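You operate a simulated robot arm through the tools that you are given. There is no shell and no other tool.

The job below is to be done with a simulated robot arm. You get a single attempt, and the scene is never put back.

JOB
Close the black lever, brush both grilles clean, put the brush back and open the lever again.
Fine: the grilles on the grille box; blue brush from the tool bench; lever closed while you brush. Set down upright: blue brush. What is to be rubbed or washed off counts as gone when no trace of it is left.

Only the result counts: the job must be done as asked and must still hold three seconds after the hand-in. Knocking over, shifting, dropping, spilling or breaking anything else fails it.

ROBOT AND FRAMES
A 6-joint arm with a two-finger gripper, fixed in place. Base frame: the origin is at the foot of the arm, x ahead of it, y to its left, z up. Lengths are in mm, angles in rad, forces in N, time in s.
Its first joint turns from -2.897 to 2.897 rad. Payload 2.45 kg.
Tool frame: the origin (TCP) lies between the finger pads and is the grasp point; the fingertips stand 20 mm ahead of it; z points along the fingers, y is the line along which they close. Largest opening 140 mm; the body of the gripper starts 168 mm behind the TCP.
Orientation is that of the tool frame in the base frame, as a unit quaternion [x, y, z, w]. With the fingers straight down and closing along the base's y, the tool's x points along the base's -x, its y along +y and its z along -z.

CONTROLS
- The arm moves only by the tool drive_tool. Its argument "moves" is a list of rows, each an object of numbers (a shift or turn left out is 0, a gripper value left out holds the last): "x", "y", "z": the shift along the tool's x, y, z in mm; "ax", "ay", "az": the turn, a rotation vector about the tool's x, y, z in degrees; "hand": the opening, from 0 (shut) to 1 (fully open). In form: [{"x": .., "y": .., "z": .., "ax": .., "ay": .., "az": .., "hand": ..}, ...]. A call has 1 to 20 rows; each row shifts and turns the commanded pose from where the row before left it, along the tool's axes as they then stand. Each row takes 0.2 s and may step no farther than 50 mm and 0.15 rad from the row before; otherwise, or with a gripper value out of range, the whole call is refused. Where a pose cannot be reached the arm comes as near as it can. A force on the tool above 50 N (or 10 N above the force at the start of the call, whichever is more), or a blocked arm, ends the call early, and 0.2 s more pass. Each finger travels about 45 mm/s and halts on what it meets, pressing with about 32 N; the grip force reading is that of the motor and also rises with nothing between the fingers. The clock runs only during rows and for 0.2 s after the last one: add rows that do not move to give the fingers time. It gives the time, the measured TCP pose, the force on the tool (base axes), the opening and the grip force at its end, in the units of the frame above (readings bear some noise), with the torque about the TCP (base axes, N m) and any sound that the robot's microphone picked up.
- Cameras (640 x 400 px; columns grow to the right, rows downward): "scene" is fixed at [221.1, -650.5, 1794.7]; the picture's right is [0.71, -0.70, 0.00], its down [-0.37, -0.37, -0.85] and it looks along [0.60, 0.61, -0.52] (base axes); focal length 362 px, centre (320, 200). "wrist" rides on the gripper at [78, 11, -209] in the tool frame; the picture's right is [-0.14, 0.99, 0.00], its down [-0.92, -0.13, -0.37] and it looks along [-0.37, -0.05, 0.93] (tool axes); focal length 280 px, centre (320, 200). There is no depth. A picture from a camera that has moved, and an enlarged one, comes with that camera's place and axes in the base frame and with its lens.
- capture(camera): a new picture of that camera. It takes no simulated time.
- close_up(camera, box): a new picture of the part [left, top, right, bottom] of that camera's present view, enlarged. It takes no simulated time.
- close_job(): hands the job in; it is judged then, once.

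Places have to be worked out from the pictures, the camera data and where the tool is seen. Open the gripper and draw the arm clear of the work before you hand the job in, unless the task says otherwise.

The tools are called after "Request:" as a command line: name --argument value ..., lists and objects as JSON in quotes. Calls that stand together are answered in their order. drive_tool: Moves the arm, as the interface text tells. Its arguments: {"type":"object","properties":{"moves":{"type":"array","items":{"type":"object","properties":{"x":{"type":"number"},"y":{"type":"number"},"z":{"type":"number"},"ax":{"type":"number"},"ay":{"type":"number"},"az":{"type":"number"},"hand":{"type":"number"}}}}},"required":["moves"]} The other tools are called the same way: capture (camera) takes a picture; close_up (camera, box) takes an enlarged picture of a part of a camera's view; close_job () hands the job in.

At the start:

```text
time: 0.0
position: [621.7, 302.3, 1306.3]
orientation: [0.0, 1.0, 0.0, 0.0]
wrist_force: [0.4, 0.1, 0.5]
wrist_torque: [-0.01, -0.01, 0.0]
width: 140.1
finger_force: 0.1
```

scene: 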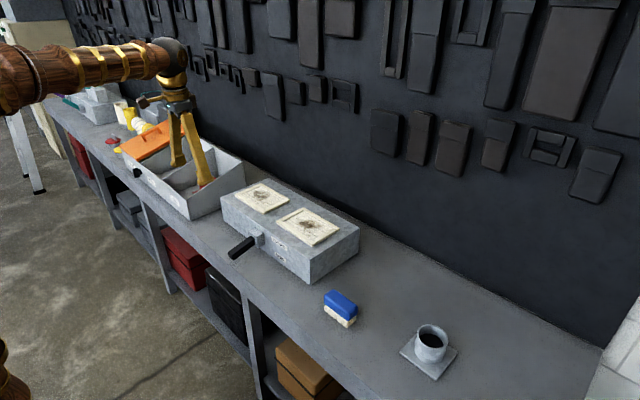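
wrist: 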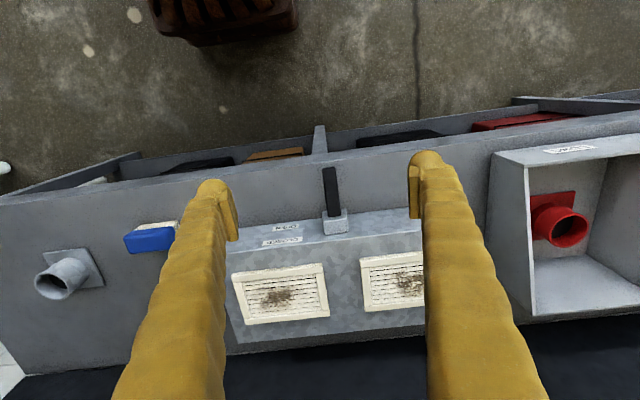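

I start by looking closer at the bench, the grille box, the lever and the brush.

Request:
close_up --camera "scene" --box '[200, 160, 380, 290]'

Request:
close_up --camera "scene" --box '[300, 270, 480, 390]'

Request:
close_up --camera "wrist" --box '[220, 150, 440, 350]'

Request:
close_up --camera "wrist" --box '[0, 180, 240, 330]'

```text
3.08 times, centred on (290, 225) of scene
camera zoom: at [221.1, -650.5, 1794.7], right [0.71, -0.7, 0.0], down [-0.37, -0.37, -0.85], along [0.6, 0.61, -0.52], focal length 1115 px, centre (412, 123)
```

zoom: 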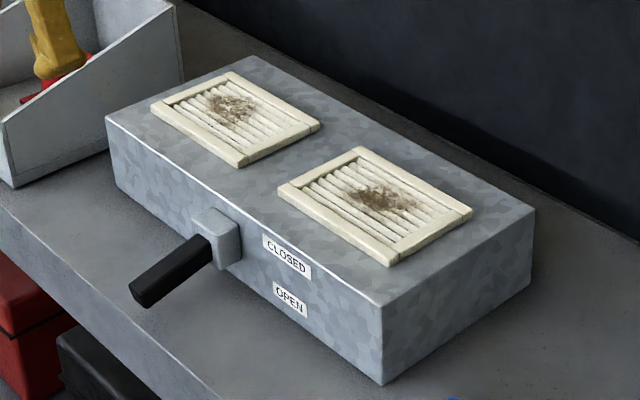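

```text
3.33 times, centred on (390, 330) of scene
camera zoom: at [221.1, -650.5, 1794.7], right [0.71, -0.7, 0.0], down [-0.37, -0.37, -0.85], along [0.6, 0.61, -0.52], focal length 1208 px, centre (87, -233)
```

zoom: 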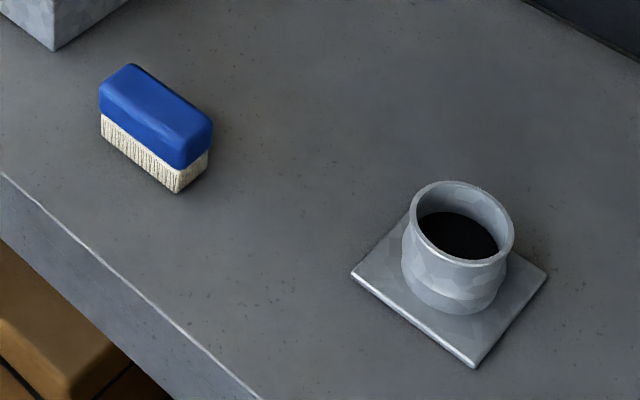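

```text
2.00 times, centred on (330, 250) of wrist
camera zoom: at [544.1, 312.5, 1516.2], right [0.14, 0.99, 0.0], down [0.92, -0.13, 0.37], along [0.37, -0.05, -0.93], focal length 561 px, centre (300, 100)
```

zoom: 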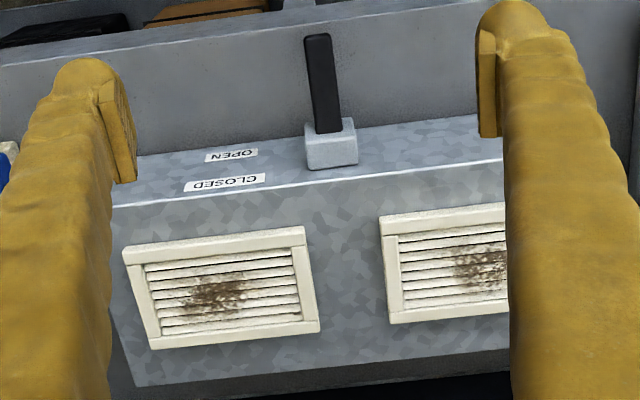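

```text
2.67 times, centred on (120, 255) of wrist
camera zoom: at [544.1, 312.5, 1516.2], right [0.14, 0.99, 0.0], down [0.92, -0.13, 0.37], along [0.37, -0.05, -0.93], focal length 748 px, centre (853, 53)
```

zoom: 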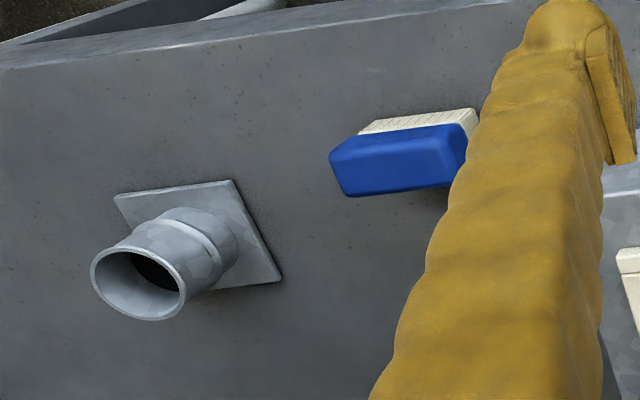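

The box top seems to be near z≈1010, the lever handle points toward the robot around (715–820, 308, 930), and the brush is near (818, -133). I lower the arm over free space, in front of the box, for a closer look.

Request:
drive_tool --moves '[{"z": 40}, {"z": 45}, {"z": 45}, {"z": 45}, {"z": 25}, {"z": 0}]'

Request:
capture --camera "wrist"

Request:
capture --camera "scene"

```text
time: 1.4
position: [623.4, 303.3, 1105.1]
orientation: [0.0, 1.0, 0.001, 0.0]
wrist_force: [0.0, -0.6, 0.3]
wrist_torque: [0.01, -0.03, 0.01]
width: 140.0
finger_force: 0.1
```

```text
taken
camera wrist: at [544.8, 312.6, 1315.2], right [0.14, 0.99, 0.0], down [0.92, -0.13, 0.37], along [0.37, -0.05, -0.93], focal length 280 px, centre (320, 200)
```

wrist: 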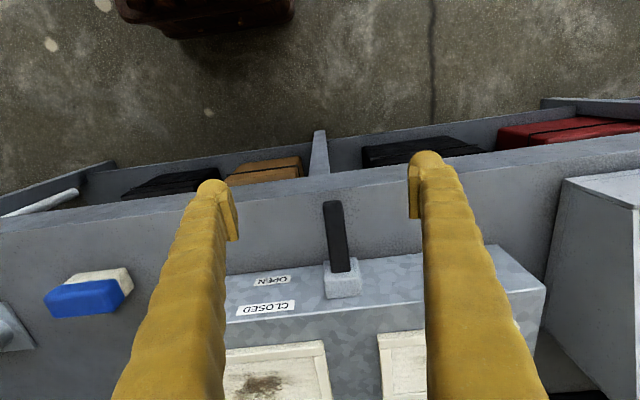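

```text
taken
```

scene: 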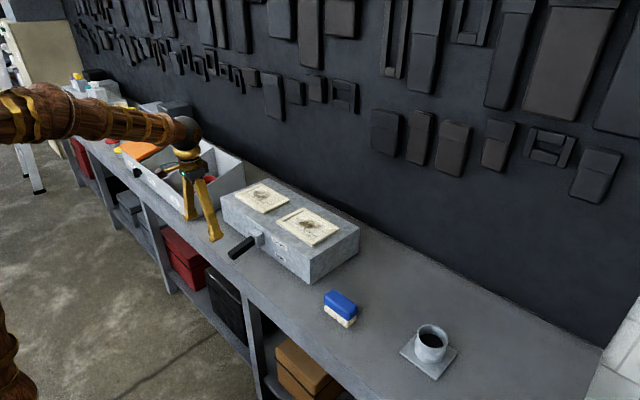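

I zoom in on the lever, brush and grilles from this new position to triangulate them.

Request:
close_up --camera "wrist" --box '[220, 180, 440, 320]'

Request:
close_up --camera "wrist" --box '[0, 240, 160, 360]'

Request:
close_up --camera "scene" --box '[210, 210, 310, 280]'

Request:
close_up --camera "scene" --box '[300, 280, 380, 335]'

```text
2.86 times, centred on (330, 250) of wrist
camera zoom: at [544.8, 312.6, 1315.2], right [0.14, 0.99, 0.0], down [0.92, -0.13, 0.37], along [0.37, -0.05, -0.93], focal length 801 px, centre (291, 57)
```

zoom: 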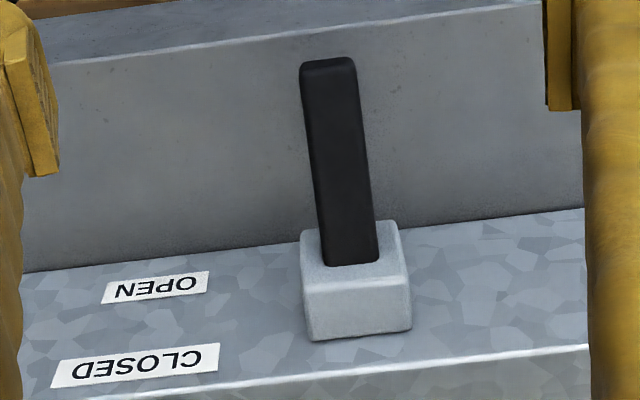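

```text
3.33 times, centred on (80, 300) of wrist
camera zoom: at [544.8, 312.6, 1315.2], right [0.14, 0.99, 0.0], down [0.92, -0.13, 0.37], along [0.37, -0.05, -0.93], focal length 935 px, centre (1120, -133)
```

zoom: 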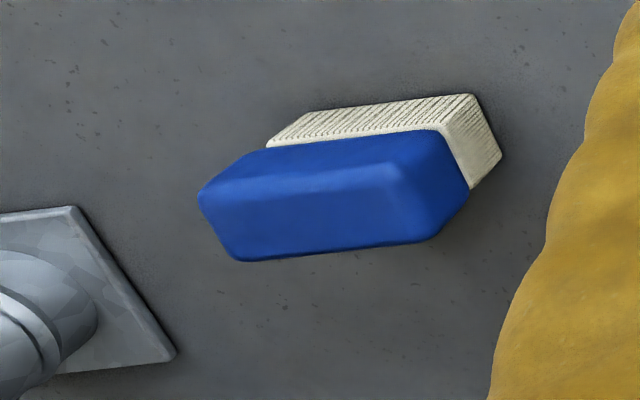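

```text
5.71 times, centred on (260, 245) of scene
camera zoom: at [221.1, -650.5, 1794.7], right [0.71, -0.7, 0.0], down [-0.37, -0.37, -0.85], along [0.6, 0.61, -0.52], focal length 2070 px, centre (663, -57)
```

zoom: 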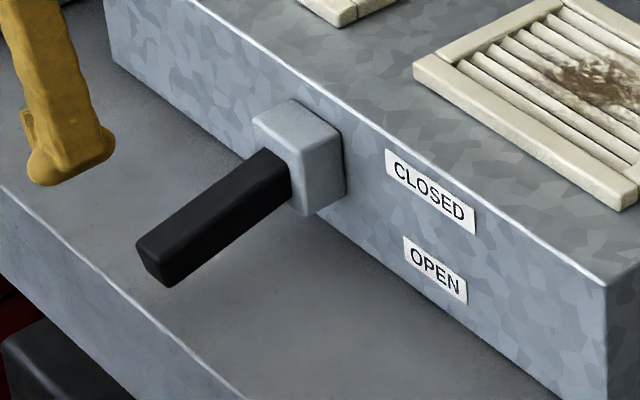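

```text
7.27 times, centred on (340, 308) of scene
camera zoom: at [221.1, -650.5, 1794.7], right [0.71, -0.7, 0.0], down [-0.37, -0.37, -0.85], along [0.6, 0.61, -0.52], focal length 2635 px, centre (174, -582)
```

zoom: 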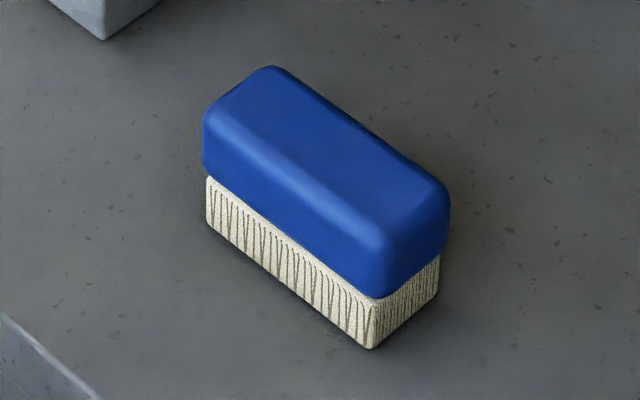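

I want finer detail of the lever tip and block in the scene view.

Request:
close_up --camera "scene" --box '[226, 222, 274, 264]'

Request:
close_up --camera "scene" --box '[232, 174, 346, 252]'

```text
9.52 times, centred on (250, 243) of scene
camera zoom: at [221.1, -650.5, 1794.7], right [0.71, -0.7, 0.0], down [-0.37, -0.37, -0.85], along [0.6, 0.61, -0.52], focal length 3450 px, centre (987, -210)
```

zoom: 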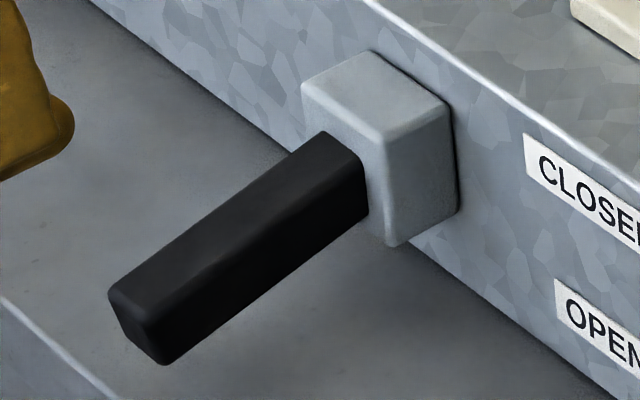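

```text
5.13 times, centred on (289, 213) of scene
camera zoom: at [221.1, -650.5, 1794.7], right [0.71, -0.7, 0.0], down [-0.37, -0.37, -0.85], along [0.6, 0.61, -0.52], focal length 1858 px, centre (479, 133)
```

zoom: 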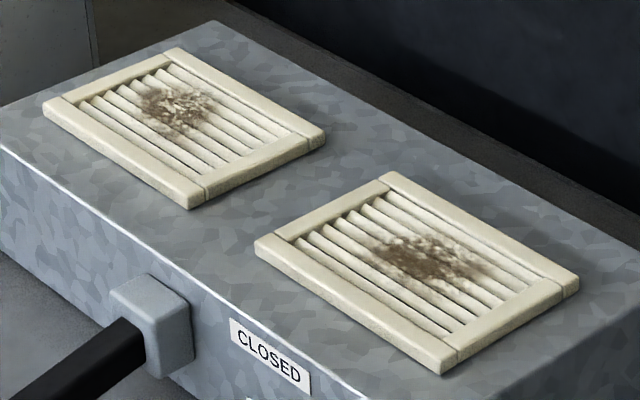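

Triangulation puts the lever handle from its tip at about (706, 309, 928) to the block at (806, 308, 950), sloping about 11° downward, which fits OPEN. I place the open gripper above the handle near its tip and check alignment.

Request:
drive_tool --moves '[{"x": -34, "y": 2.3}, {"x": -34, "y": 2.3}, {"x": -33.5, "y": 2.4}, {"z": 40, "hand": 0.6}, {"z": 40}, {"z": 40}, {"z": 0}]'

Request:
capture --camera "wrist"

Request:
close_up --camera "scene" --box '[190, 180, 310, 270]'

```text
time: 3.0
position: [722.2, 310.3, 986.2]
orientation: [0.0, 1.0, 0.001, 0.0]
wrist_force: [0.3, 1.2, -0.3]
wrist_torque: [0.02, 0.0, -0.01]
width: 83.8
finger_force: 0.1
```

```text
taken
camera wrist: at [644.6, 320.6, 1196.0], right [0.14, 0.99, 0.0], down [0.92, -0.13, 0.37], along [0.37, -0.05, -0.93], focal length 280 px, centre (320, 200)
```

wrist: 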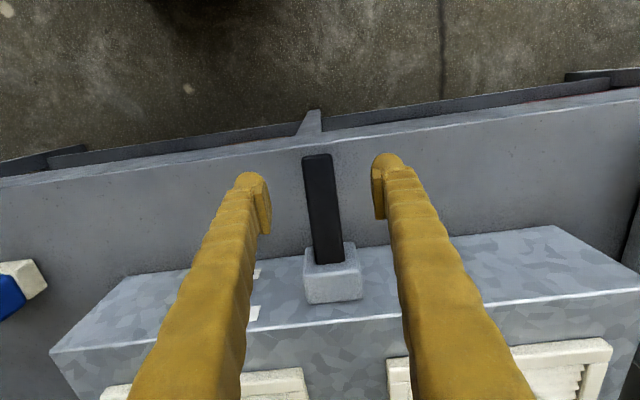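

```text
4.44 times, centred on (250, 225) of scene
camera zoom: at [221.1, -650.5, 1794.7], right [0.71, -0.7, 0.0], down [-0.37, -0.37, -0.85], along [0.6, 0.61, -0.52], focal length 1610 px, centre (631, 89)
```

zoom: 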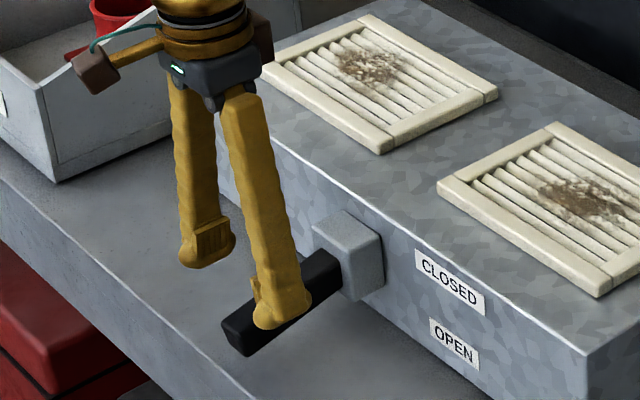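

The handle is centred between the fingers. I lower until the fingertips straddle the handle, then close on it.

Request:
drive_tool --moves '[{"z": 28}, {"z": 27}, {"z": 0, "hand": 0.0}, {"z": 0}, {"z": 0}, {"z": 0}, {"z": 0}, {"z": 0}]'

Request:
capture --camera "wrist"

Request:
close_up --camera "scene" --box '[190, 180, 310, 270]'

```text
time: 4.8
position: [723.0, 309.1, 931.1]
orientation: [0.001, 1.0, 0.0, 0.0]
wrist_force: [1.9, -41.5, -1.0]
wrist_torque: [-0.43, -0.07, 0.04]
width: 29.1
finger_force: 45.1
```

```text
taken
camera wrist: at [645.3, 320.1, 1140.9], right [0.14, 0.99, 0.0], down [0.92, -0.13, 0.37], along [0.36, -0.05, -0.93], focal length 280 px, centre (320, 200)
```

wrist: 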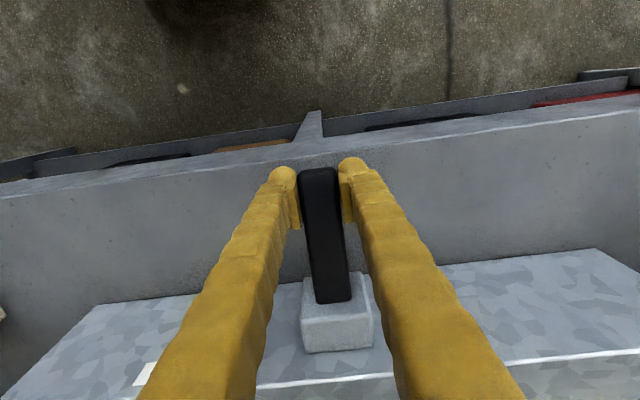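

```text
4.44 times, centred on (250, 225) of scene
camera zoom: at [221.1, -650.5, 1794.7], right [0.71, -0.7, 0.0], down [-0.37, -0.37, -0.85], along [0.6, 0.61, -0.52], focal length 1610 px, centre (631, 89)
```

zoom: 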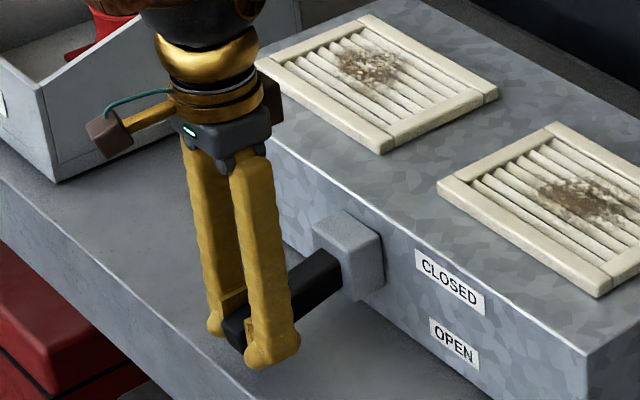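

The grip has a side load of -41 N, so the handle sits slightly toward -y of the tool centre. I shift the tool in small -y steps to relax it.

Request:
drive_tool --moves '[{"y": -1}, {"z": 0}]'

```text
time: 5.4
position: [723.2, 310.9, 931.0]
orientation: [0.0, 1.0, 0.001, -0.001]
wrist_force: [12.4, -24.9, -9.1]
wrist_torque: [-0.2, 0.92, 0.06]
width: 29.0
finger_force: 45.3
```

Request:
drive_tool --moves '[{"y": -1.3}, {"z": 0}]'

```text
time: 6.0
position: [723.3, 309.4, 931.2]
orientation: [0.0, 1.0, 0.001, 0.0]
wrist_force: [7.8, 27.8, -9.8]
wrist_torque: [0.29, 1.03, -0.08]
width: 28.7
finger_force: 44.6
```

Slight overshoot; I move back half a step and then begin lifting gently along an arc about the block.

Request:
drive_tool --moves '[{"y": 0.6}, {"z": -2}, {"z": -2}, {"z": -2}]'

```text
time: 6.8
position: [722.9, 310.2, 933.9]
orientation: [0.0, 1.0, 0.0, -0.001]
wrist_force: [3.8, 8.0, -6.5]
wrist_torque: [0.03, 0.54, -0.03]
width: 28.7
finger_force: 45.5
stopped in row 4: the force on the tool passed its limit at 51 N (the readings are from after the stop); the commanded pose is now the measured one
```

The handle rose about 3 mm before the force limit tripped, and the residual force is small. I continue with the tool rotating along with the handle, so as not to fight its rotation.

Request:
drive_tool --moves '[{"x": 0.2, "z": -1.0, "ay": 0.5}, {"x": 0.2, "z": -1.0, "ay": 0.5}, {"x": 0.2, "z": -1.0, "ay": 0.5}, {"x": 0.2, "z": -1.0, "ay": 0.5}]'

Request:
close_up --camera "scene" --box '[190, 180, 310, 270]'

```text
time: 7.8
position: [722.0, 310.6, 937.2]
orientation: [-0.001, 1.0, 0.001, -0.02]
wrist_force: [0.3, 18.9, -7.9]
wrist_torque: [0.15, 0.7, -0.01]
width: 29.0
finger_force: 45.0
```

```text
4.44 times, centred on (250, 225) of scene
camera zoom: at [221.1, -650.5, 1794.7], right [0.71, -0.7, 0.0], down [-0.37, -0.37, -0.85], along [0.6, 0.61, -0.52], focal length 1610 px, centre (631, 89)
```

zoom: 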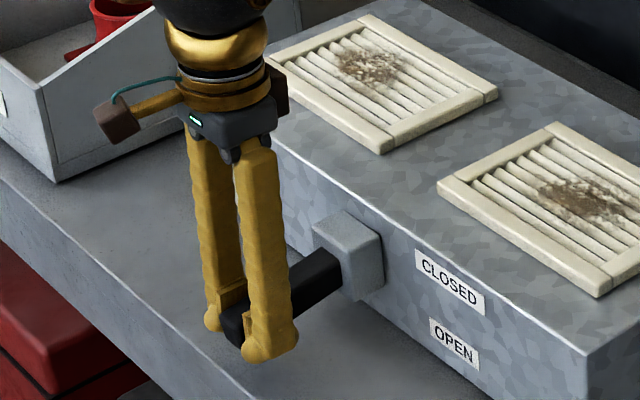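

With matching rotation the lever moves easily (force about 8 N). I continue along the arc with slightly larger steps.

Request:
drive_tool --moves '[{"x": 0.4, "y": -0.3, "z": -2.0, "ay": 1.0}, {"x": 0.4, "z": -2.0, "ay": 1.0}, {"x": 0.4, "z": -2.0, "ay": 1.0}, {"x": 0.4, "z": -2.0, "ay": 1.0}, {"x": 0.4, "z": -2.0, "ay": 1.0}, {"x": 0.4, "z": -2.0, "ay": 1.0}]'

Request:
close_up --camera "scene" --box '[190, 180, 310, 270]'

```text
time: 9.2
position: [720.4, 309.7, 950.0]
orientation: [0.0, 0.997, 0.0, -0.072]
wrist_force: [-1.7, 32.4, -11.9]
wrist_torque: [0.25, 1.0, -0.03]
width: 28.8
finger_force: 45.3
```

```text
4.44 times, centred on (250, 225) of scene
camera zoom: at [221.1, -650.5, 1794.7], right [0.71, -0.7, 0.0], down [-0.37, -0.37, -0.85], along [0.6, 0.61, -0.52], focal length 1610 px, centre (631, 89)
```

zoom: 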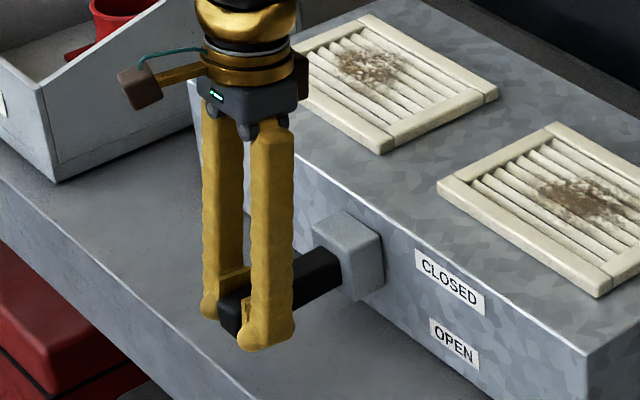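

The lever is following, now near horizontal. I correct the side load (+y) and keep going up.

Request:
drive_tool --moves '[{"x": 0.4, "y": 0.5, "z": -2.0, "ay": 1.0}, {"x": 0.4, "y": 0.2, "z": -2.0, "ay": 1.0}, {"x": 0.4, "z": -2.0, "ay": 1.0}, {"x": 0.4, "z": -2.0, "ay": 1.0}, {"x": 0.4, "z": -2.0, "ay": 1.0}, {"x": 0.4, "z": -2.0, "ay": 1.0}, {"x": 0.4, "z": -2.0, "ay": 1.0}, {"x": 0.4, "z": -2.0, "ay": 1.0}]'

Request:
close_up --camera "scene" --box '[190, 180, 310, 270]'

```text
time: 11.0
position: [722.1, 309.6, 966.4]
orientation: [0.0, 0.99, 0.0, -0.139]
wrist_force: [36.5, 9.5, -10.2]
wrist_torque: [0.09, 0.32, -0.08]
width: 28.9
finger_force: 45.1
```

```text
4.44 times, centred on (250, 225) of scene
camera zoom: at [221.1, -650.5, 1794.7], right [0.71, -0.7, 0.0], down [-0.37, -0.37, -0.85], along [0.6, 0.61, -0.52], focal length 1610 px, centre (631, 89)
```

zoom: 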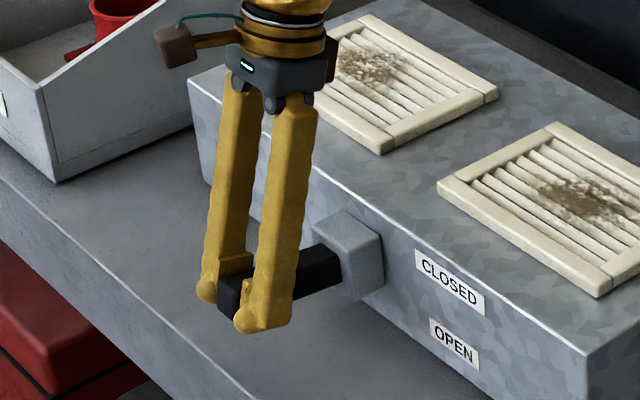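

Force in +x is building (36 N), so the true arc bends more toward the box; I correct toward +x and continue.

Request:
drive_tool --moves '[{"x": -1.0, "z": -1.0, "ay": 0.6}, {"x": -0.2, "z": -2.0, "ay": 1.0}, {"x": 0.1, "z": -2.0, "ay": 1.0}, {"x": 0.1, "z": -2.0, "ay": 1.0}]'

Request:
close_up --camera "scene" --box '[190, 180, 310, 270]'

```text
time: 12.0
position: [721.5, 310.0, 972.4]
orientation: [0.0, 0.985, 0.0, -0.172]
wrist_force: [-9.5, 0.5, -7.8]
wrist_torque: [-0.05, 0.76, 0.03]
width: 28.7
finger_force: 45.2
```

```text
4.44 times, centred on (250, 225) of scene
camera zoom: at [221.1, -650.5, 1794.7], right [0.71, -0.7, 0.0], down [-0.37, -0.37, -0.85], along [0.6, 0.61, -0.52], focal length 1610 px, centre (631, 89)
```

zoom: 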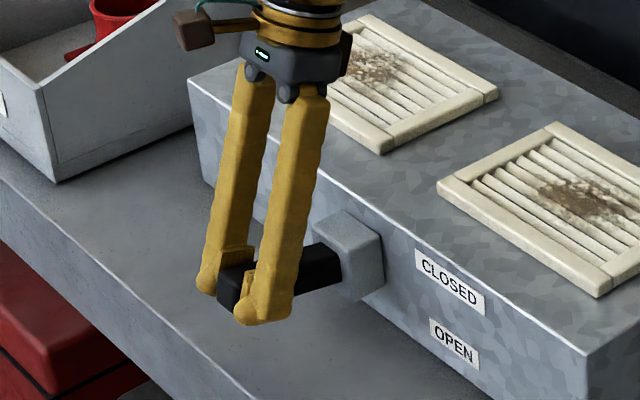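

Forces are low. I continue raising.

Request:
drive_tool --moves '[{"x": 0.2, "z": -2.0, "ay": 1.0}, {"x": 0.2, "z": -2.0, "ay": 1.0}, {"x": 0.2, "z": -2.0, "ay": 1.0}, {"x": 0.2, "z": -2.0, "ay": 1.0}, {"x": 0.2, "z": -2.0, "ay": 1.0}, {"x": 0.2, "z": -2.0, "ay": 1.0}]'

Request:
close_up --camera "scene" --box '[190, 180, 310, 270]'

```text
time: 13.4
position: [726.0, 310.6, 984.7]
orientation: [0.001, 0.975, 0.001, -0.224]
wrist_force: [-32.5, 6.2, -1.5]
wrist_torque: [0.05, 1.14, -0.03]
width: 29.2
finger_force: 45.7
```

```text
4.44 times, centred on (250, 225) of scene
camera zoom: at [221.1, -650.5, 1794.7], right [0.71, -0.7, 0.0], down [-0.37, -0.37, -0.85], along [0.6, 0.61, -0.52], focal length 1610 px, centre (631, 89)
```

zoom: 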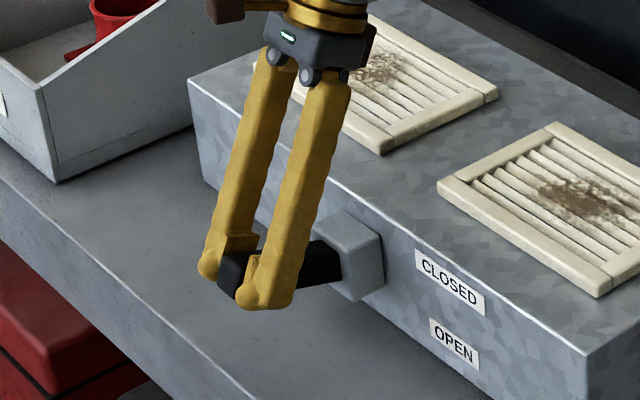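

Now the tool is pushed toward -x, so I give back about 1 mm and continue with the original arc.

Request:
drive_tool --moves '[{"x": 1.0, "z": -1.5, "ay": 1.0}, {"x": 0.45, "z": -2.0, "ay": 1.0}, {"x": 0.4, "z": -2.0, "ay": 1.0}, {"x": 0.4, "z": -2.0, "ay": 1.0}]'

Request:
close_up --camera "scene" --box '[190, 180, 310, 270]'

```text
time: 14.4
position: [728.4, 309.9, 992.9]
orientation: [0.001, 0.967, 0.002, -0.255]
wrist_force: [14.2, 4.4, -19.9]
wrist_torque: [0.0, 0.95, -0.05]
width: 28.8
finger_force: 44.9
```

```text
4.44 times, centred on (250, 225) of scene
camera zoom: at [221.1, -650.5, 1794.7], right [0.71, -0.7, 0.0], down [-0.37, -0.37, -0.85], along [0.6, 0.61, -0.52], focal length 1610 px, centre (631, 89)
```

zoom: 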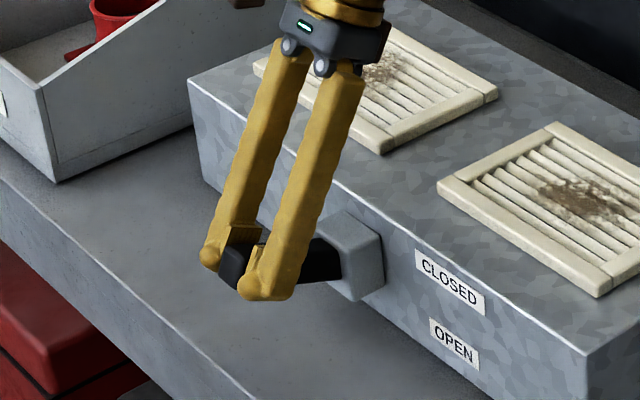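

Fitting the path gives a pivot at about (843, 952) with a 122 mm radius. I continue with that arc in steps of 1°.

Request:
drive_tool --moves '[{"x": 0.2, "z": -2.1, "ay": 1.0}, {"x": 0.37, "z": -2.1, "ay": 1.0}, {"x": 0.37, "z": -2.1, "ay": 1.0}, {"x": 0.37, "z": -2.1, "ay": 1.0}]'

Request:
close_up --camera "scene" --box '[190, 180, 310, 270]'

```text
time: 15.4
position: [732.0, 309.5, 1000.6]
orientation: [0.0, 0.957, 0.0, -0.29]
wrist_force: [37.6, 8.4, -18.5]
wrist_torque: [0.07, -0.27, -0.1]
width: 29.0
finger_force: 45.3
```

```text
4.44 times, centred on (250, 225) of scene
camera zoom: at [221.1, -650.5, 1794.7], right [0.71, -0.7, 0.0], down [-0.37, -0.37, -0.85], along [0.6, 0.61, -0.52], focal length 1610 px, centre (631, 89)
```

zoom: 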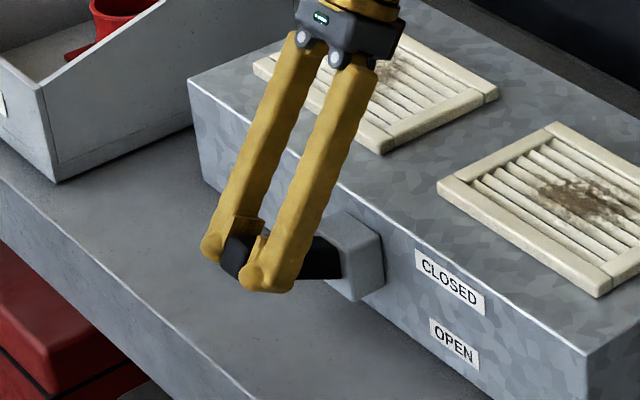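

Correcting about 1 mm toward +x and continuing the arc.

Request:
drive_tool --moves '[{"x": -0.8, "z": -2.3, "ay": 0.8}, {"x": 0.1, "z": -2.0, "ay": 1.0}, {"x": 0.3, "z": -2.0, "ay": 1.0}, {"x": 0.3, "z": -2.0, "ay": 1.0}]'

Request:
close_up --camera "scene" --box '[190, 180, 310, 270]'

```text
time: 16.4
position: [735.2, 309.4, 1006.4]
orientation: [0.0, 0.947, 0.001, -0.322]
wrist_force: [-14.5, 0.8, -8.7]
wrist_torque: [-0.05, 1.34, -0.03]
width: 29.0
finger_force: 44.6
```

```text
4.44 times, centred on (250, 225) of scene
camera zoom: at [221.1, -650.5, 1794.7], right [0.71, -0.7, 0.0], down [-0.37, -0.37, -0.85], along [0.6, 0.61, -0.52], focal length 1610 px, centre (631, 89)
```

zoom: 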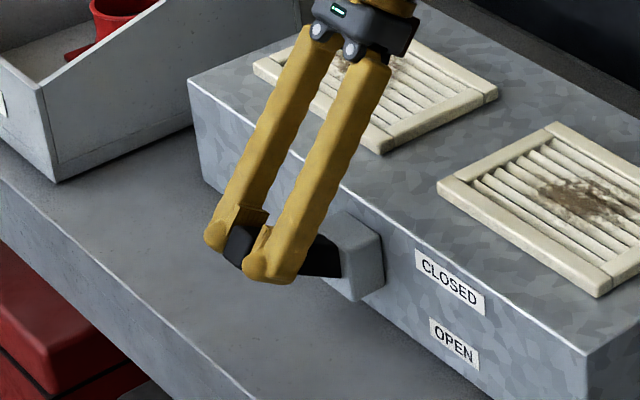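

Still moving freely at about 38° of travel; no end stop yet. I continue.

Request:
drive_tool --moves '[{"x": 0.6, "z": -2.0, "ay": 1.0}, {"x": 0.35, "z": -2.0, "ay": 1.0}, {"x": 0.35, "z": -2.0, "ay": 1.0}, {"x": 0.35, "z": -2.0, "ay": 1.0}, {"x": 0.35, "z": -2.0, "ay": 1.0}]'

Request:
close_up --camera "scene" --box '[190, 180, 310, 270]'

```text
time: 17.6
position: [742.3, 309.5, 1015.6]
orientation: [-0.001, 0.932, -0.001, -0.362]
wrist_force: [-13.1, 0.4, -14.8]
wrist_torque: [-0.03, -1.02, 0.03]
width: 28.9
finger_force: 44.9
```

```text
4.44 times, centred on (250, 225) of scene
camera zoom: at [221.1, -650.5, 1794.7], right [0.71, -0.7, 0.0], down [-0.37, -0.37, -0.85], along [0.6, 0.61, -0.52], focal length 1610 px, centre (631, 89)
```

zoom: 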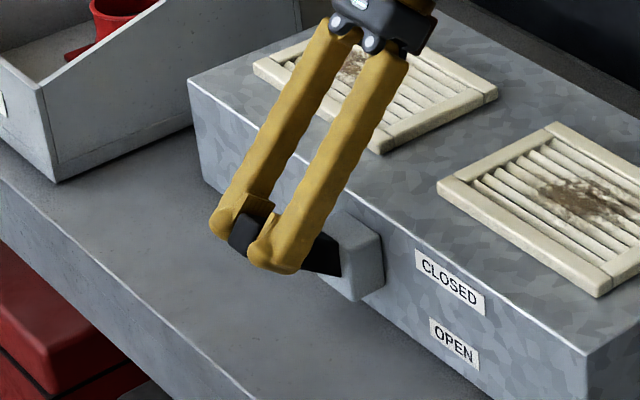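

Torque about y changed sign; I go on in smaller steps to detect an end stop.

Request:
drive_tool --moves '[{"x": 0.2, "z": -1.1, "ay": 0.3}, {"x": 0.2, "z": -1.1, "ay": 0.5}, {"x": 0.2, "z": -1.1, "ay": 0.5}]'

```text
time: 18.4
position: [743.5, 310.4, 1017.2]
orientation: [0.0, 0.928, 0.0, -0.373]
wrist_force: [-11.5, -0.6, -39.7]
wrist_torque: [0.0, -0.33, 0.0]
width: 29.1
finger_force: 45.7
```

Upward resistance rises to about 40 N, suggesting the closed stop. I push a touch more to confirm.

Request:
drive_tool --moves '[{"x": 0.1, "z": -0.6, "ay": 0.3}, {"x": 0.1, "z": -0.6, "ay": 0.3}, {"x": 0, "z": 0}]'

Request:
close_up --camera "scene" --box '[226, 212, 284, 258]'

```text
time: 19.2
position: [743.5, 310.4, 1019.3]
orientation: [0.0, 0.925, 0.0, -0.379]
wrist_force: [-15.5, -9.6, -39.2]
wrist_torque: [-0.02, -0.08, 0.04]
width: 28.9
finger_force: 45.2
```

```text
8.70 times, centred on (255, 235) of scene
camera zoom: at [221.1, -650.5, 1794.7], right [0.71, -0.7, 0.0], down [-0.37, -0.37, -0.85], along [0.6, 0.61, -0.52], focal length 3150 px, centre (885, -104)
```

zoom: 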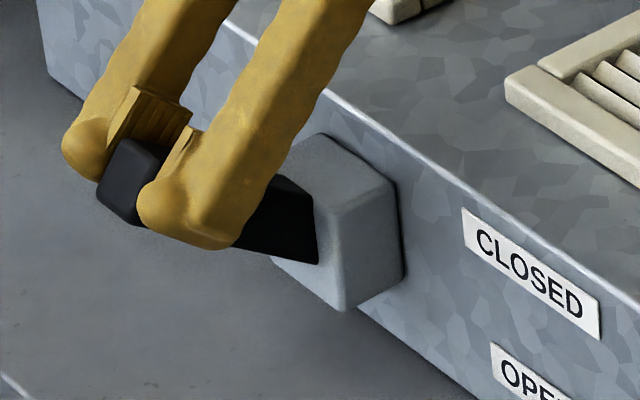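

Force stayed at ~39 N while the tool still crept up 2 mm, so I push a bit further to see whether it is slipping or still rotating.

Request:
drive_tool --moves '[{"x": -0.3, "z": -0.8, "ay": 0.4}, {"x": 0.1, "z": -0.8, "ay": 0.4}, {"x": 0.1, "z": -0.8, "ay": 0.4}, {"x": 0, "z": 0}]'

Request:
close_up --camera "scene" --box '[226, 212, 284, 258]'

```text
time: 20.2
position: [745.7, 310.8, 1023.0]
orientation: [0.0, 0.922, 0.001, -0.387]
wrist_force: [-25.5, -23.5, -28.5]
wrist_torque: [-0.09, -0.37, 0.14]
width: 28.8
finger_force: 45.6
```

```text
8.70 times, centred on (255, 235) of scene
camera zoom: at [221.1, -650.5, 1794.7], right [0.71, -0.7, 0.0], down [-0.37, -0.37, -0.85], along [0.6, 0.61, -0.52], focal length 3150 px, centre (885, -104)
```

zoom: 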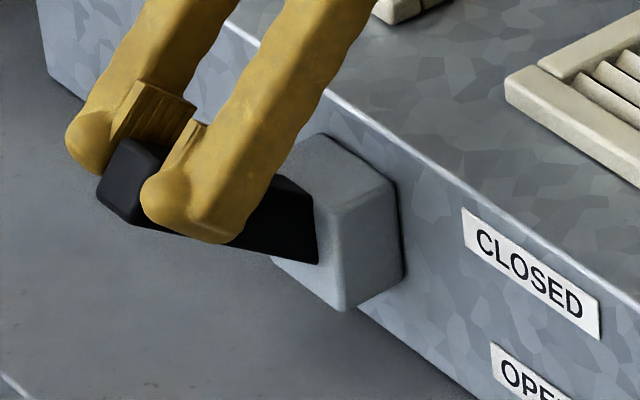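

Comparing the two pictures, the handle no longer moves while the fingers slid up it, so it is at its upper (closed) stop. I open the fingers and check that the lever stays.

Request:
drive_tool --moves '[{"z": 0, "hand": 0.5}, {"z": 0}, {"z": 0}, {"z": 0}]'

Request:
close_up --camera "scene" --box '[226, 212, 284, 258]'

```text
time: 21.2
position: [745.1, 310.5, 1021.5]
orientation: [0.001, 0.922, 0.001, -0.388]
wrist_force: [0.5, -0.2, -0.5]
wrist_torque: [-0.04, 0.0, 0.0]
width: 70.3
finger_force: 0.0
```

```text
8.70 times, centred on (255, 235) of scene
camera zoom: at [221.1, -650.5, 1794.7], right [0.71, -0.7, 0.0], down [-0.37, -0.37, -0.85], along [0.6, 0.61, -0.52], focal length 3150 px, centre (885, -104)
```

zoom: 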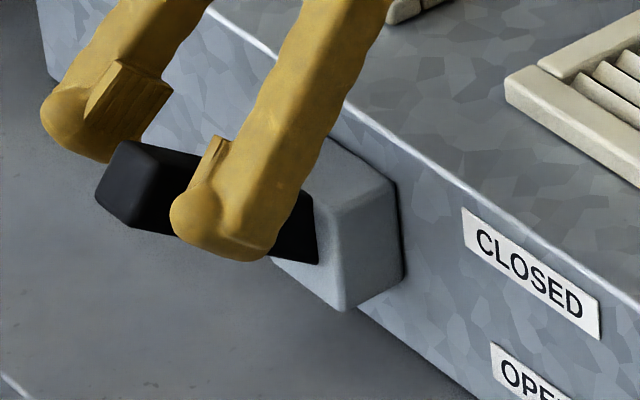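

The lever stays closed. I withdraw along the tool axis, turn the tool back to vertical and rise over the box.

Request:
drive_tool --moves '[{"z": -40}, {"z": -40}, {"z": -40}, {"ay": -8}, {"ay": -8}, {"ay": -8}, {"ay": -8}, {"ay": -8}, {"ay": -5.6}, {"z": -40}, {"z": 0}]'

Request:
capture --camera "scene"

Request:
capture --camera "wrist"

```text
time: 23.6
position: [792.5, 310.8, 1108.7]
orientation: [0.001, 1.0, -0.001, 0.0]
wrist_force: [0.1, -0.3, -0.3]
wrist_torque: [0.03, -0.02, 0.0]
width: 70.0
finger_force: 0.0
out of reach, approached as far as the arm can: row 2, 3
```

```text
taken
```

scene: 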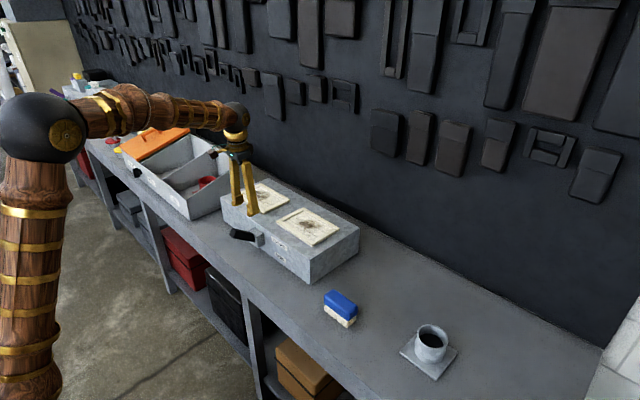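

```text
taken
camera wrist: at [713.9, 320.0, 1318.6], right [0.14, 0.99, 0.0], down [0.92, -0.13, 0.37], along [0.37, -0.05, -0.93], focal length 280 px, centre (320, 200)
```

wrist: 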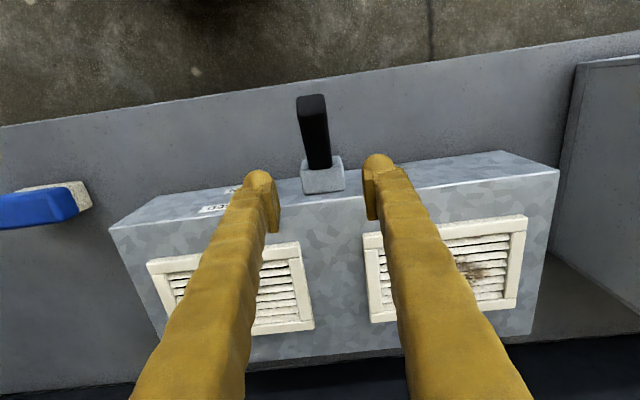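

The lever remains raised. Before fetching the brush I test the reach over the far (left) grille with a vertical tool at a safe height.

Request:
drive_tool --moves '[{"x": -34, "y": 24}, {"x": -34, "y": 24}, {"x": -34, "y": 24}, {"x": -34, "y": 24}, {"x": -34, "y": 24}, {"x": -34, "y": 24}, {"z": 0}]'

Request:
capture --camera "wrist"

```text
time: 25.2
position: [995.3, 453.9, 1106.9]
orientation: [0.0, 1.0, 0.0, 0.0]
wrist_force: [-0.3, -0.6, 0.0]
wrist_torque: [0.0, 0.01, -0.01]
width: 70.0
finger_force: 0.0
```

```text
taken
camera wrist: at [918.0, 462.6, 1317.0], right [0.14, 0.99, 0.0], down [0.92, -0.13, 0.37], along [0.36, -0.05, -0.93], focal length 280 px, centre (320, 200)
```

wrist: 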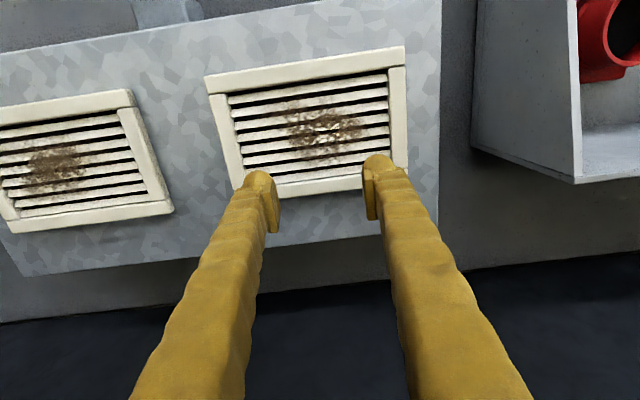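

That pose is reachable with a vertical tool, so no tilt is needed. I zoom in on both grilles from here.

Request:
close_up --camera "wrist" --box '[190, 30, 430, 210]'

Request:
close_up --camera "wrist" --box '[0, 70, 200, 250]'

```text
2.22 times, centred on (310, 120) of wrist
camera zoom: at [918.0, 462.6, 1317.0], right [0.14, 0.99, 0.0], down [0.92, -0.13, 0.37], along [0.36, -0.05, -0.93], focal length 623 px, centre (342, 378)
```

zoom: 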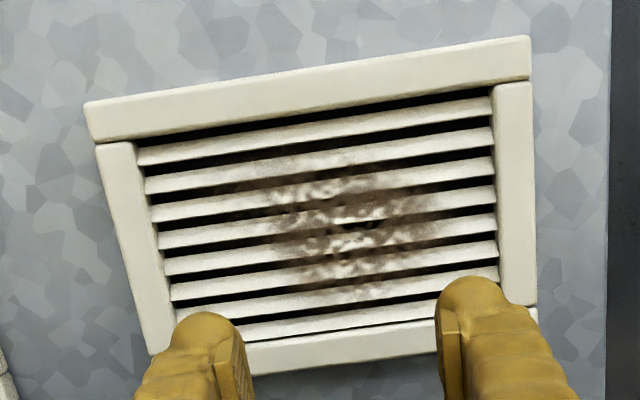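

```text
2.22 times, centred on (100, 160) of wrist
camera zoom: at [918.0, 462.6, 1317.0], right [0.14, 0.99, 0.0], down [0.92, -0.13, 0.37], along [0.36, -0.05, -0.93], focal length 623 px, centre (809, 289)
```

zoom: 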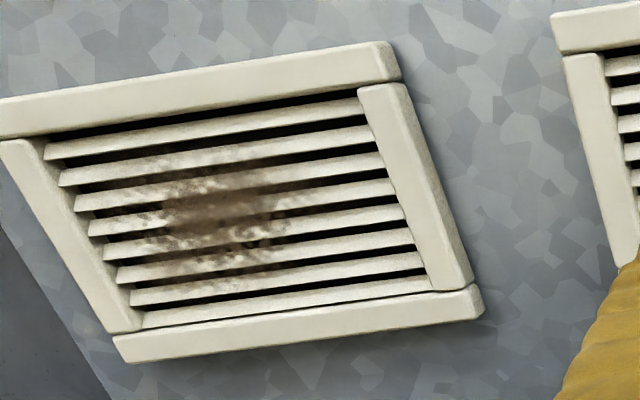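

Both openings are about 91 × 164 mm (left centred near (958, 449), right near (960, 164)), with dirt spanning roughly x 927–998. I now travel above the brush with the gripper fully open.

Request:
drive_tool --moves '[{"x": 13.4, "y": -45, "hand": 1.0}, {"x": 13.4, "y": -45}, {"x": 13.4, "y": -45}, {"x": 13.4, "y": -45}, {"x": 13.4, "y": -45}, {"x": 13.4, "y": -45}, {"x": 13.4, "y": -45}, {"x": 13.4, "y": -45}, {"x": 13.4, "y": -45}, {"x": 13.4, "y": -45}, {"x": 13.4, "y": -45}, {"x": 13.4, "y": -45}, {"x": 14.2, "y": -46}, {"z": 40}, {"z": 40}, {"z": 0}]'

Request:
capture --camera "wrist"

Request:
capture --camera "scene"

```text
time: 28.6
position: [823.3, -132.9, 1030.3]
orientation: [-0.001, 1.0, 0.0, 0.0]
wrist_force: [-0.3, -0.8, -0.7]
wrist_torque: [-0.02, 0.0, -0.01]
width: 139.9
finger_force: 0.1
```

```text
taken
camera wrist: at [745.6, -123.2, 1239.8], right [0.14, 0.99, 0.0], down [0.92, -0.13, 0.37], along [0.36, -0.05, -0.93], focal length 280 px, centre (320, 200)
```

wrist: 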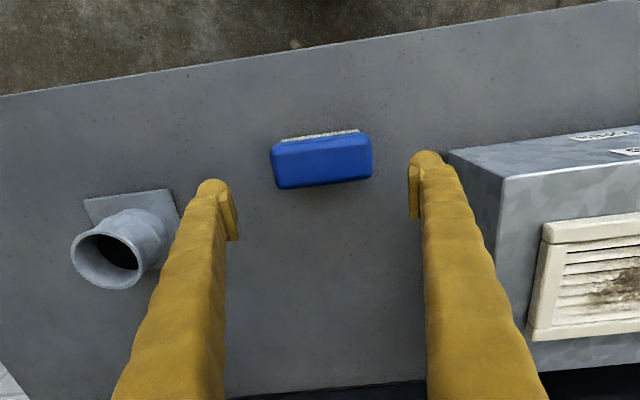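

```text
taken
```

scene: 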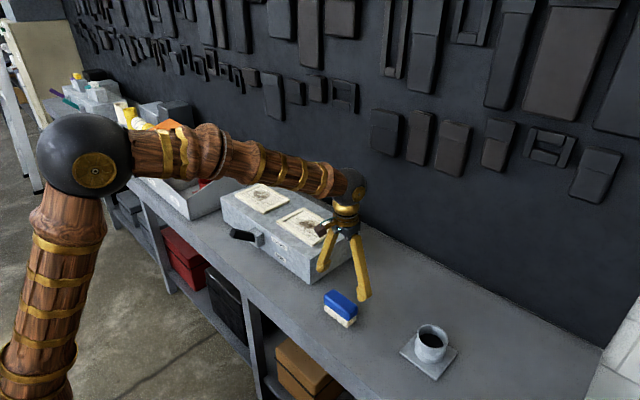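

I zoom in on the brush to refine its centre and orientation.

Request:
close_up --camera "wrist" --box '[200, 100, 440, 250]'

```text
2.67 times, centred on (320, 175) of wrist
camera zoom: at [745.6, -123.2, 1239.8], right [0.14, 0.99, 0.0], down [0.92, -0.13, 0.37], along [0.36, -0.05, -0.93], focal length 748 px, centre (320, 267)
```

zoom: 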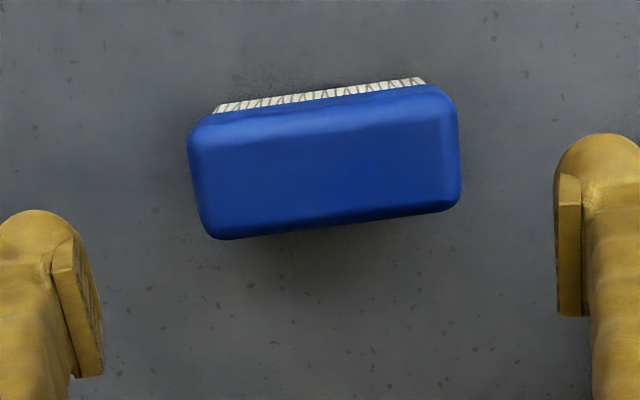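

The brush is aligned with y, centred near (821, -131.5), blue body about 48 × 113 mm, top at z≈945. I descend to z≈928 with the fingers beside its ends.

Request:
drive_tool --moves '[{"x": 2, "y": 1, "z": 40}, {"z": 40}, {"z": 0}]'

Request:
capture --camera "wrist"

Request:
close_up --camera "scene" --box '[280, 240, 400, 330]'

```text
time: 29.4
position: [821.7, -132.8, 945.9]
orientation: [0.0, 1.0, 0.0, 0.0]
wrist_force: [0.7, 0.4, -0.4]
wrist_torque: [-0.03, -0.04, -0.01]
width: 140.1
finger_force: 0.1
```

```text
taken
camera wrist: at [743.7, -123.7, 1156.3], right [0.14, 0.99, 0.0], down [0.92, -0.13, 0.37], along [0.36, -0.05, -0.93], focal length 280 px, centre (320, 200)
```

wrist: 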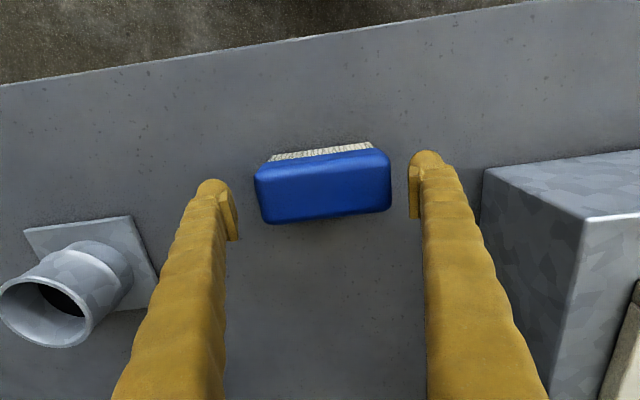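

```text
4.44 times, centred on (340, 285) of scene
camera zoom: at [221.1, -650.5, 1794.7], right [0.71, -0.7, 0.0], down [-0.37, -0.37, -0.85], along [0.6, 0.61, -0.52], focal length 1610 px, centre (231, -178)
```

zoom: 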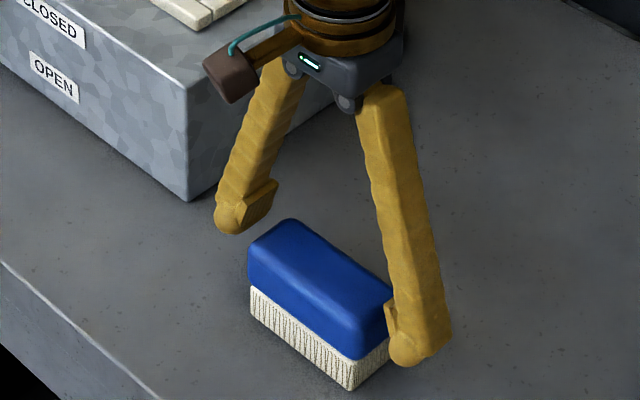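

Alignment looks good. I lower the last 18 mm and close on the brush ends.

Request:
drive_tool --moves '[{"z": 18}, {"z": 0}, {"z": 0, "hand": 0.0}, {"z": 0}, {"z": 0}, {"z": 0}, {"z": 0}]'

Request:
capture --camera "wrist"

Request:
close_up --camera "scene" --box '[280, 240, 400, 330]'

```text
time: 31.0
position: [820.8, -133.8, 930.3]
orientation: [0.0, 1.0, 0.0, 0.0]
wrist_force: [0.0, 0.5, 1.3]
wrist_torque: [-0.01, 0.02, -0.01]
width: 118.6
finger_force: 32.1
```

```text
taken
camera wrist: at [742.8, -123.5, 1139.3], right [0.14, 0.99, 0.0], down [0.92, -0.13, 0.37], along [0.36, -0.05, -0.93], focal length 280 px, centre (320, 200)
```

wrist: 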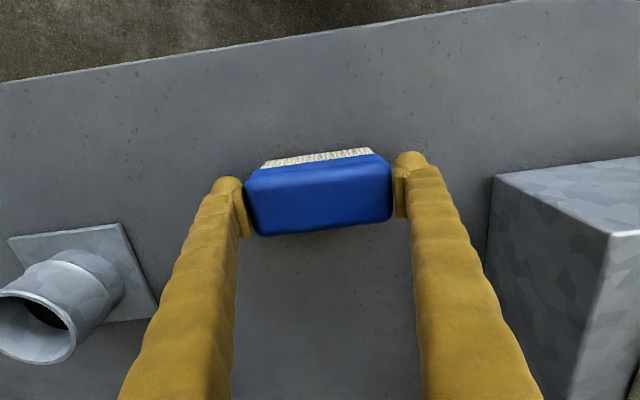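

```text
4.44 times, centred on (340, 285) of scene
camera zoom: at [221.1, -650.5, 1794.7], right [0.71, -0.7, 0.0], down [-0.37, -0.37, -0.85], along [0.6, 0.61, -0.52], focal length 1610 px, centre (231, -178)
```

zoom: 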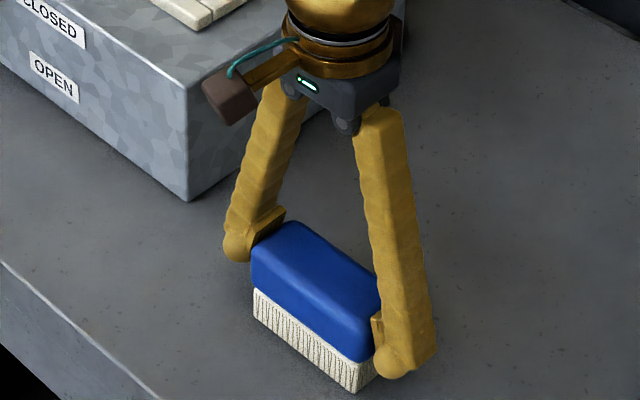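

The brush is held (width 118.6 mm, 32 N); the grip nudged it about 2–3 mm toward -y, which I'll undo on return. I lift straight up.

Request:
drive_tool --moves '[{"z": -5}, {"z": -20}, {"z": -40}, {"z": -45}, {"z": -45}, {"z": -45}, {"z": 0}]'

Request:
capture --camera "scene"

Request:
capture --camera "wrist"

```text
time: 32.6
position: [820.3, -135.2, 1131.9]
orientation: [0.0, 1.0, -0.001, 0.0]
wrist_force: [0.5, 0.1, -0.3]
wrist_torque: [-0.02, 0.0, 0.0]
width: 0.2
finger_force: 29.1
```

```text
taken
```

scene: 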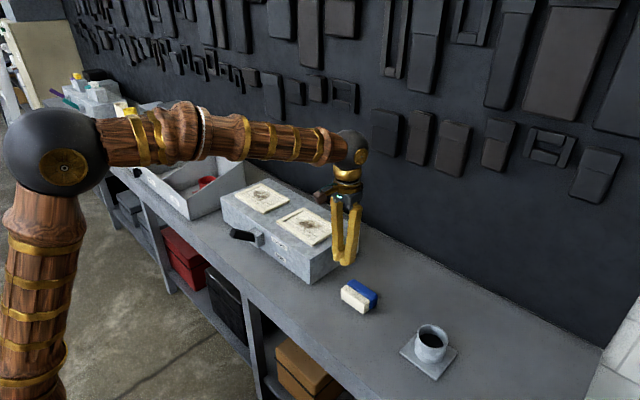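

```text
taken
camera wrist: at [742.0, -125.4, 1341.0], right [0.14, 0.99, 0.0], down [0.92, -0.13, 0.37], along [0.36, -0.05, -0.93], focal length 280 px, centre (320, 200)
```

wrist: 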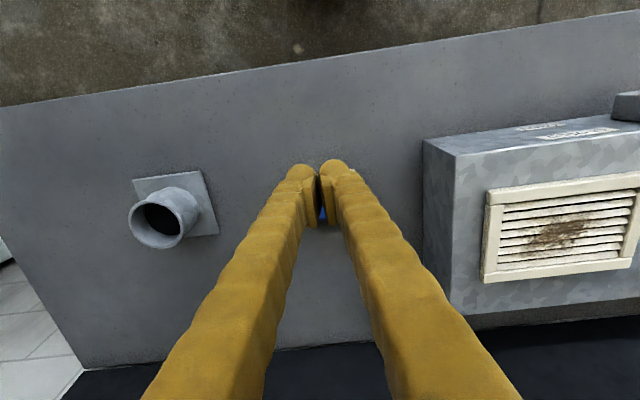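

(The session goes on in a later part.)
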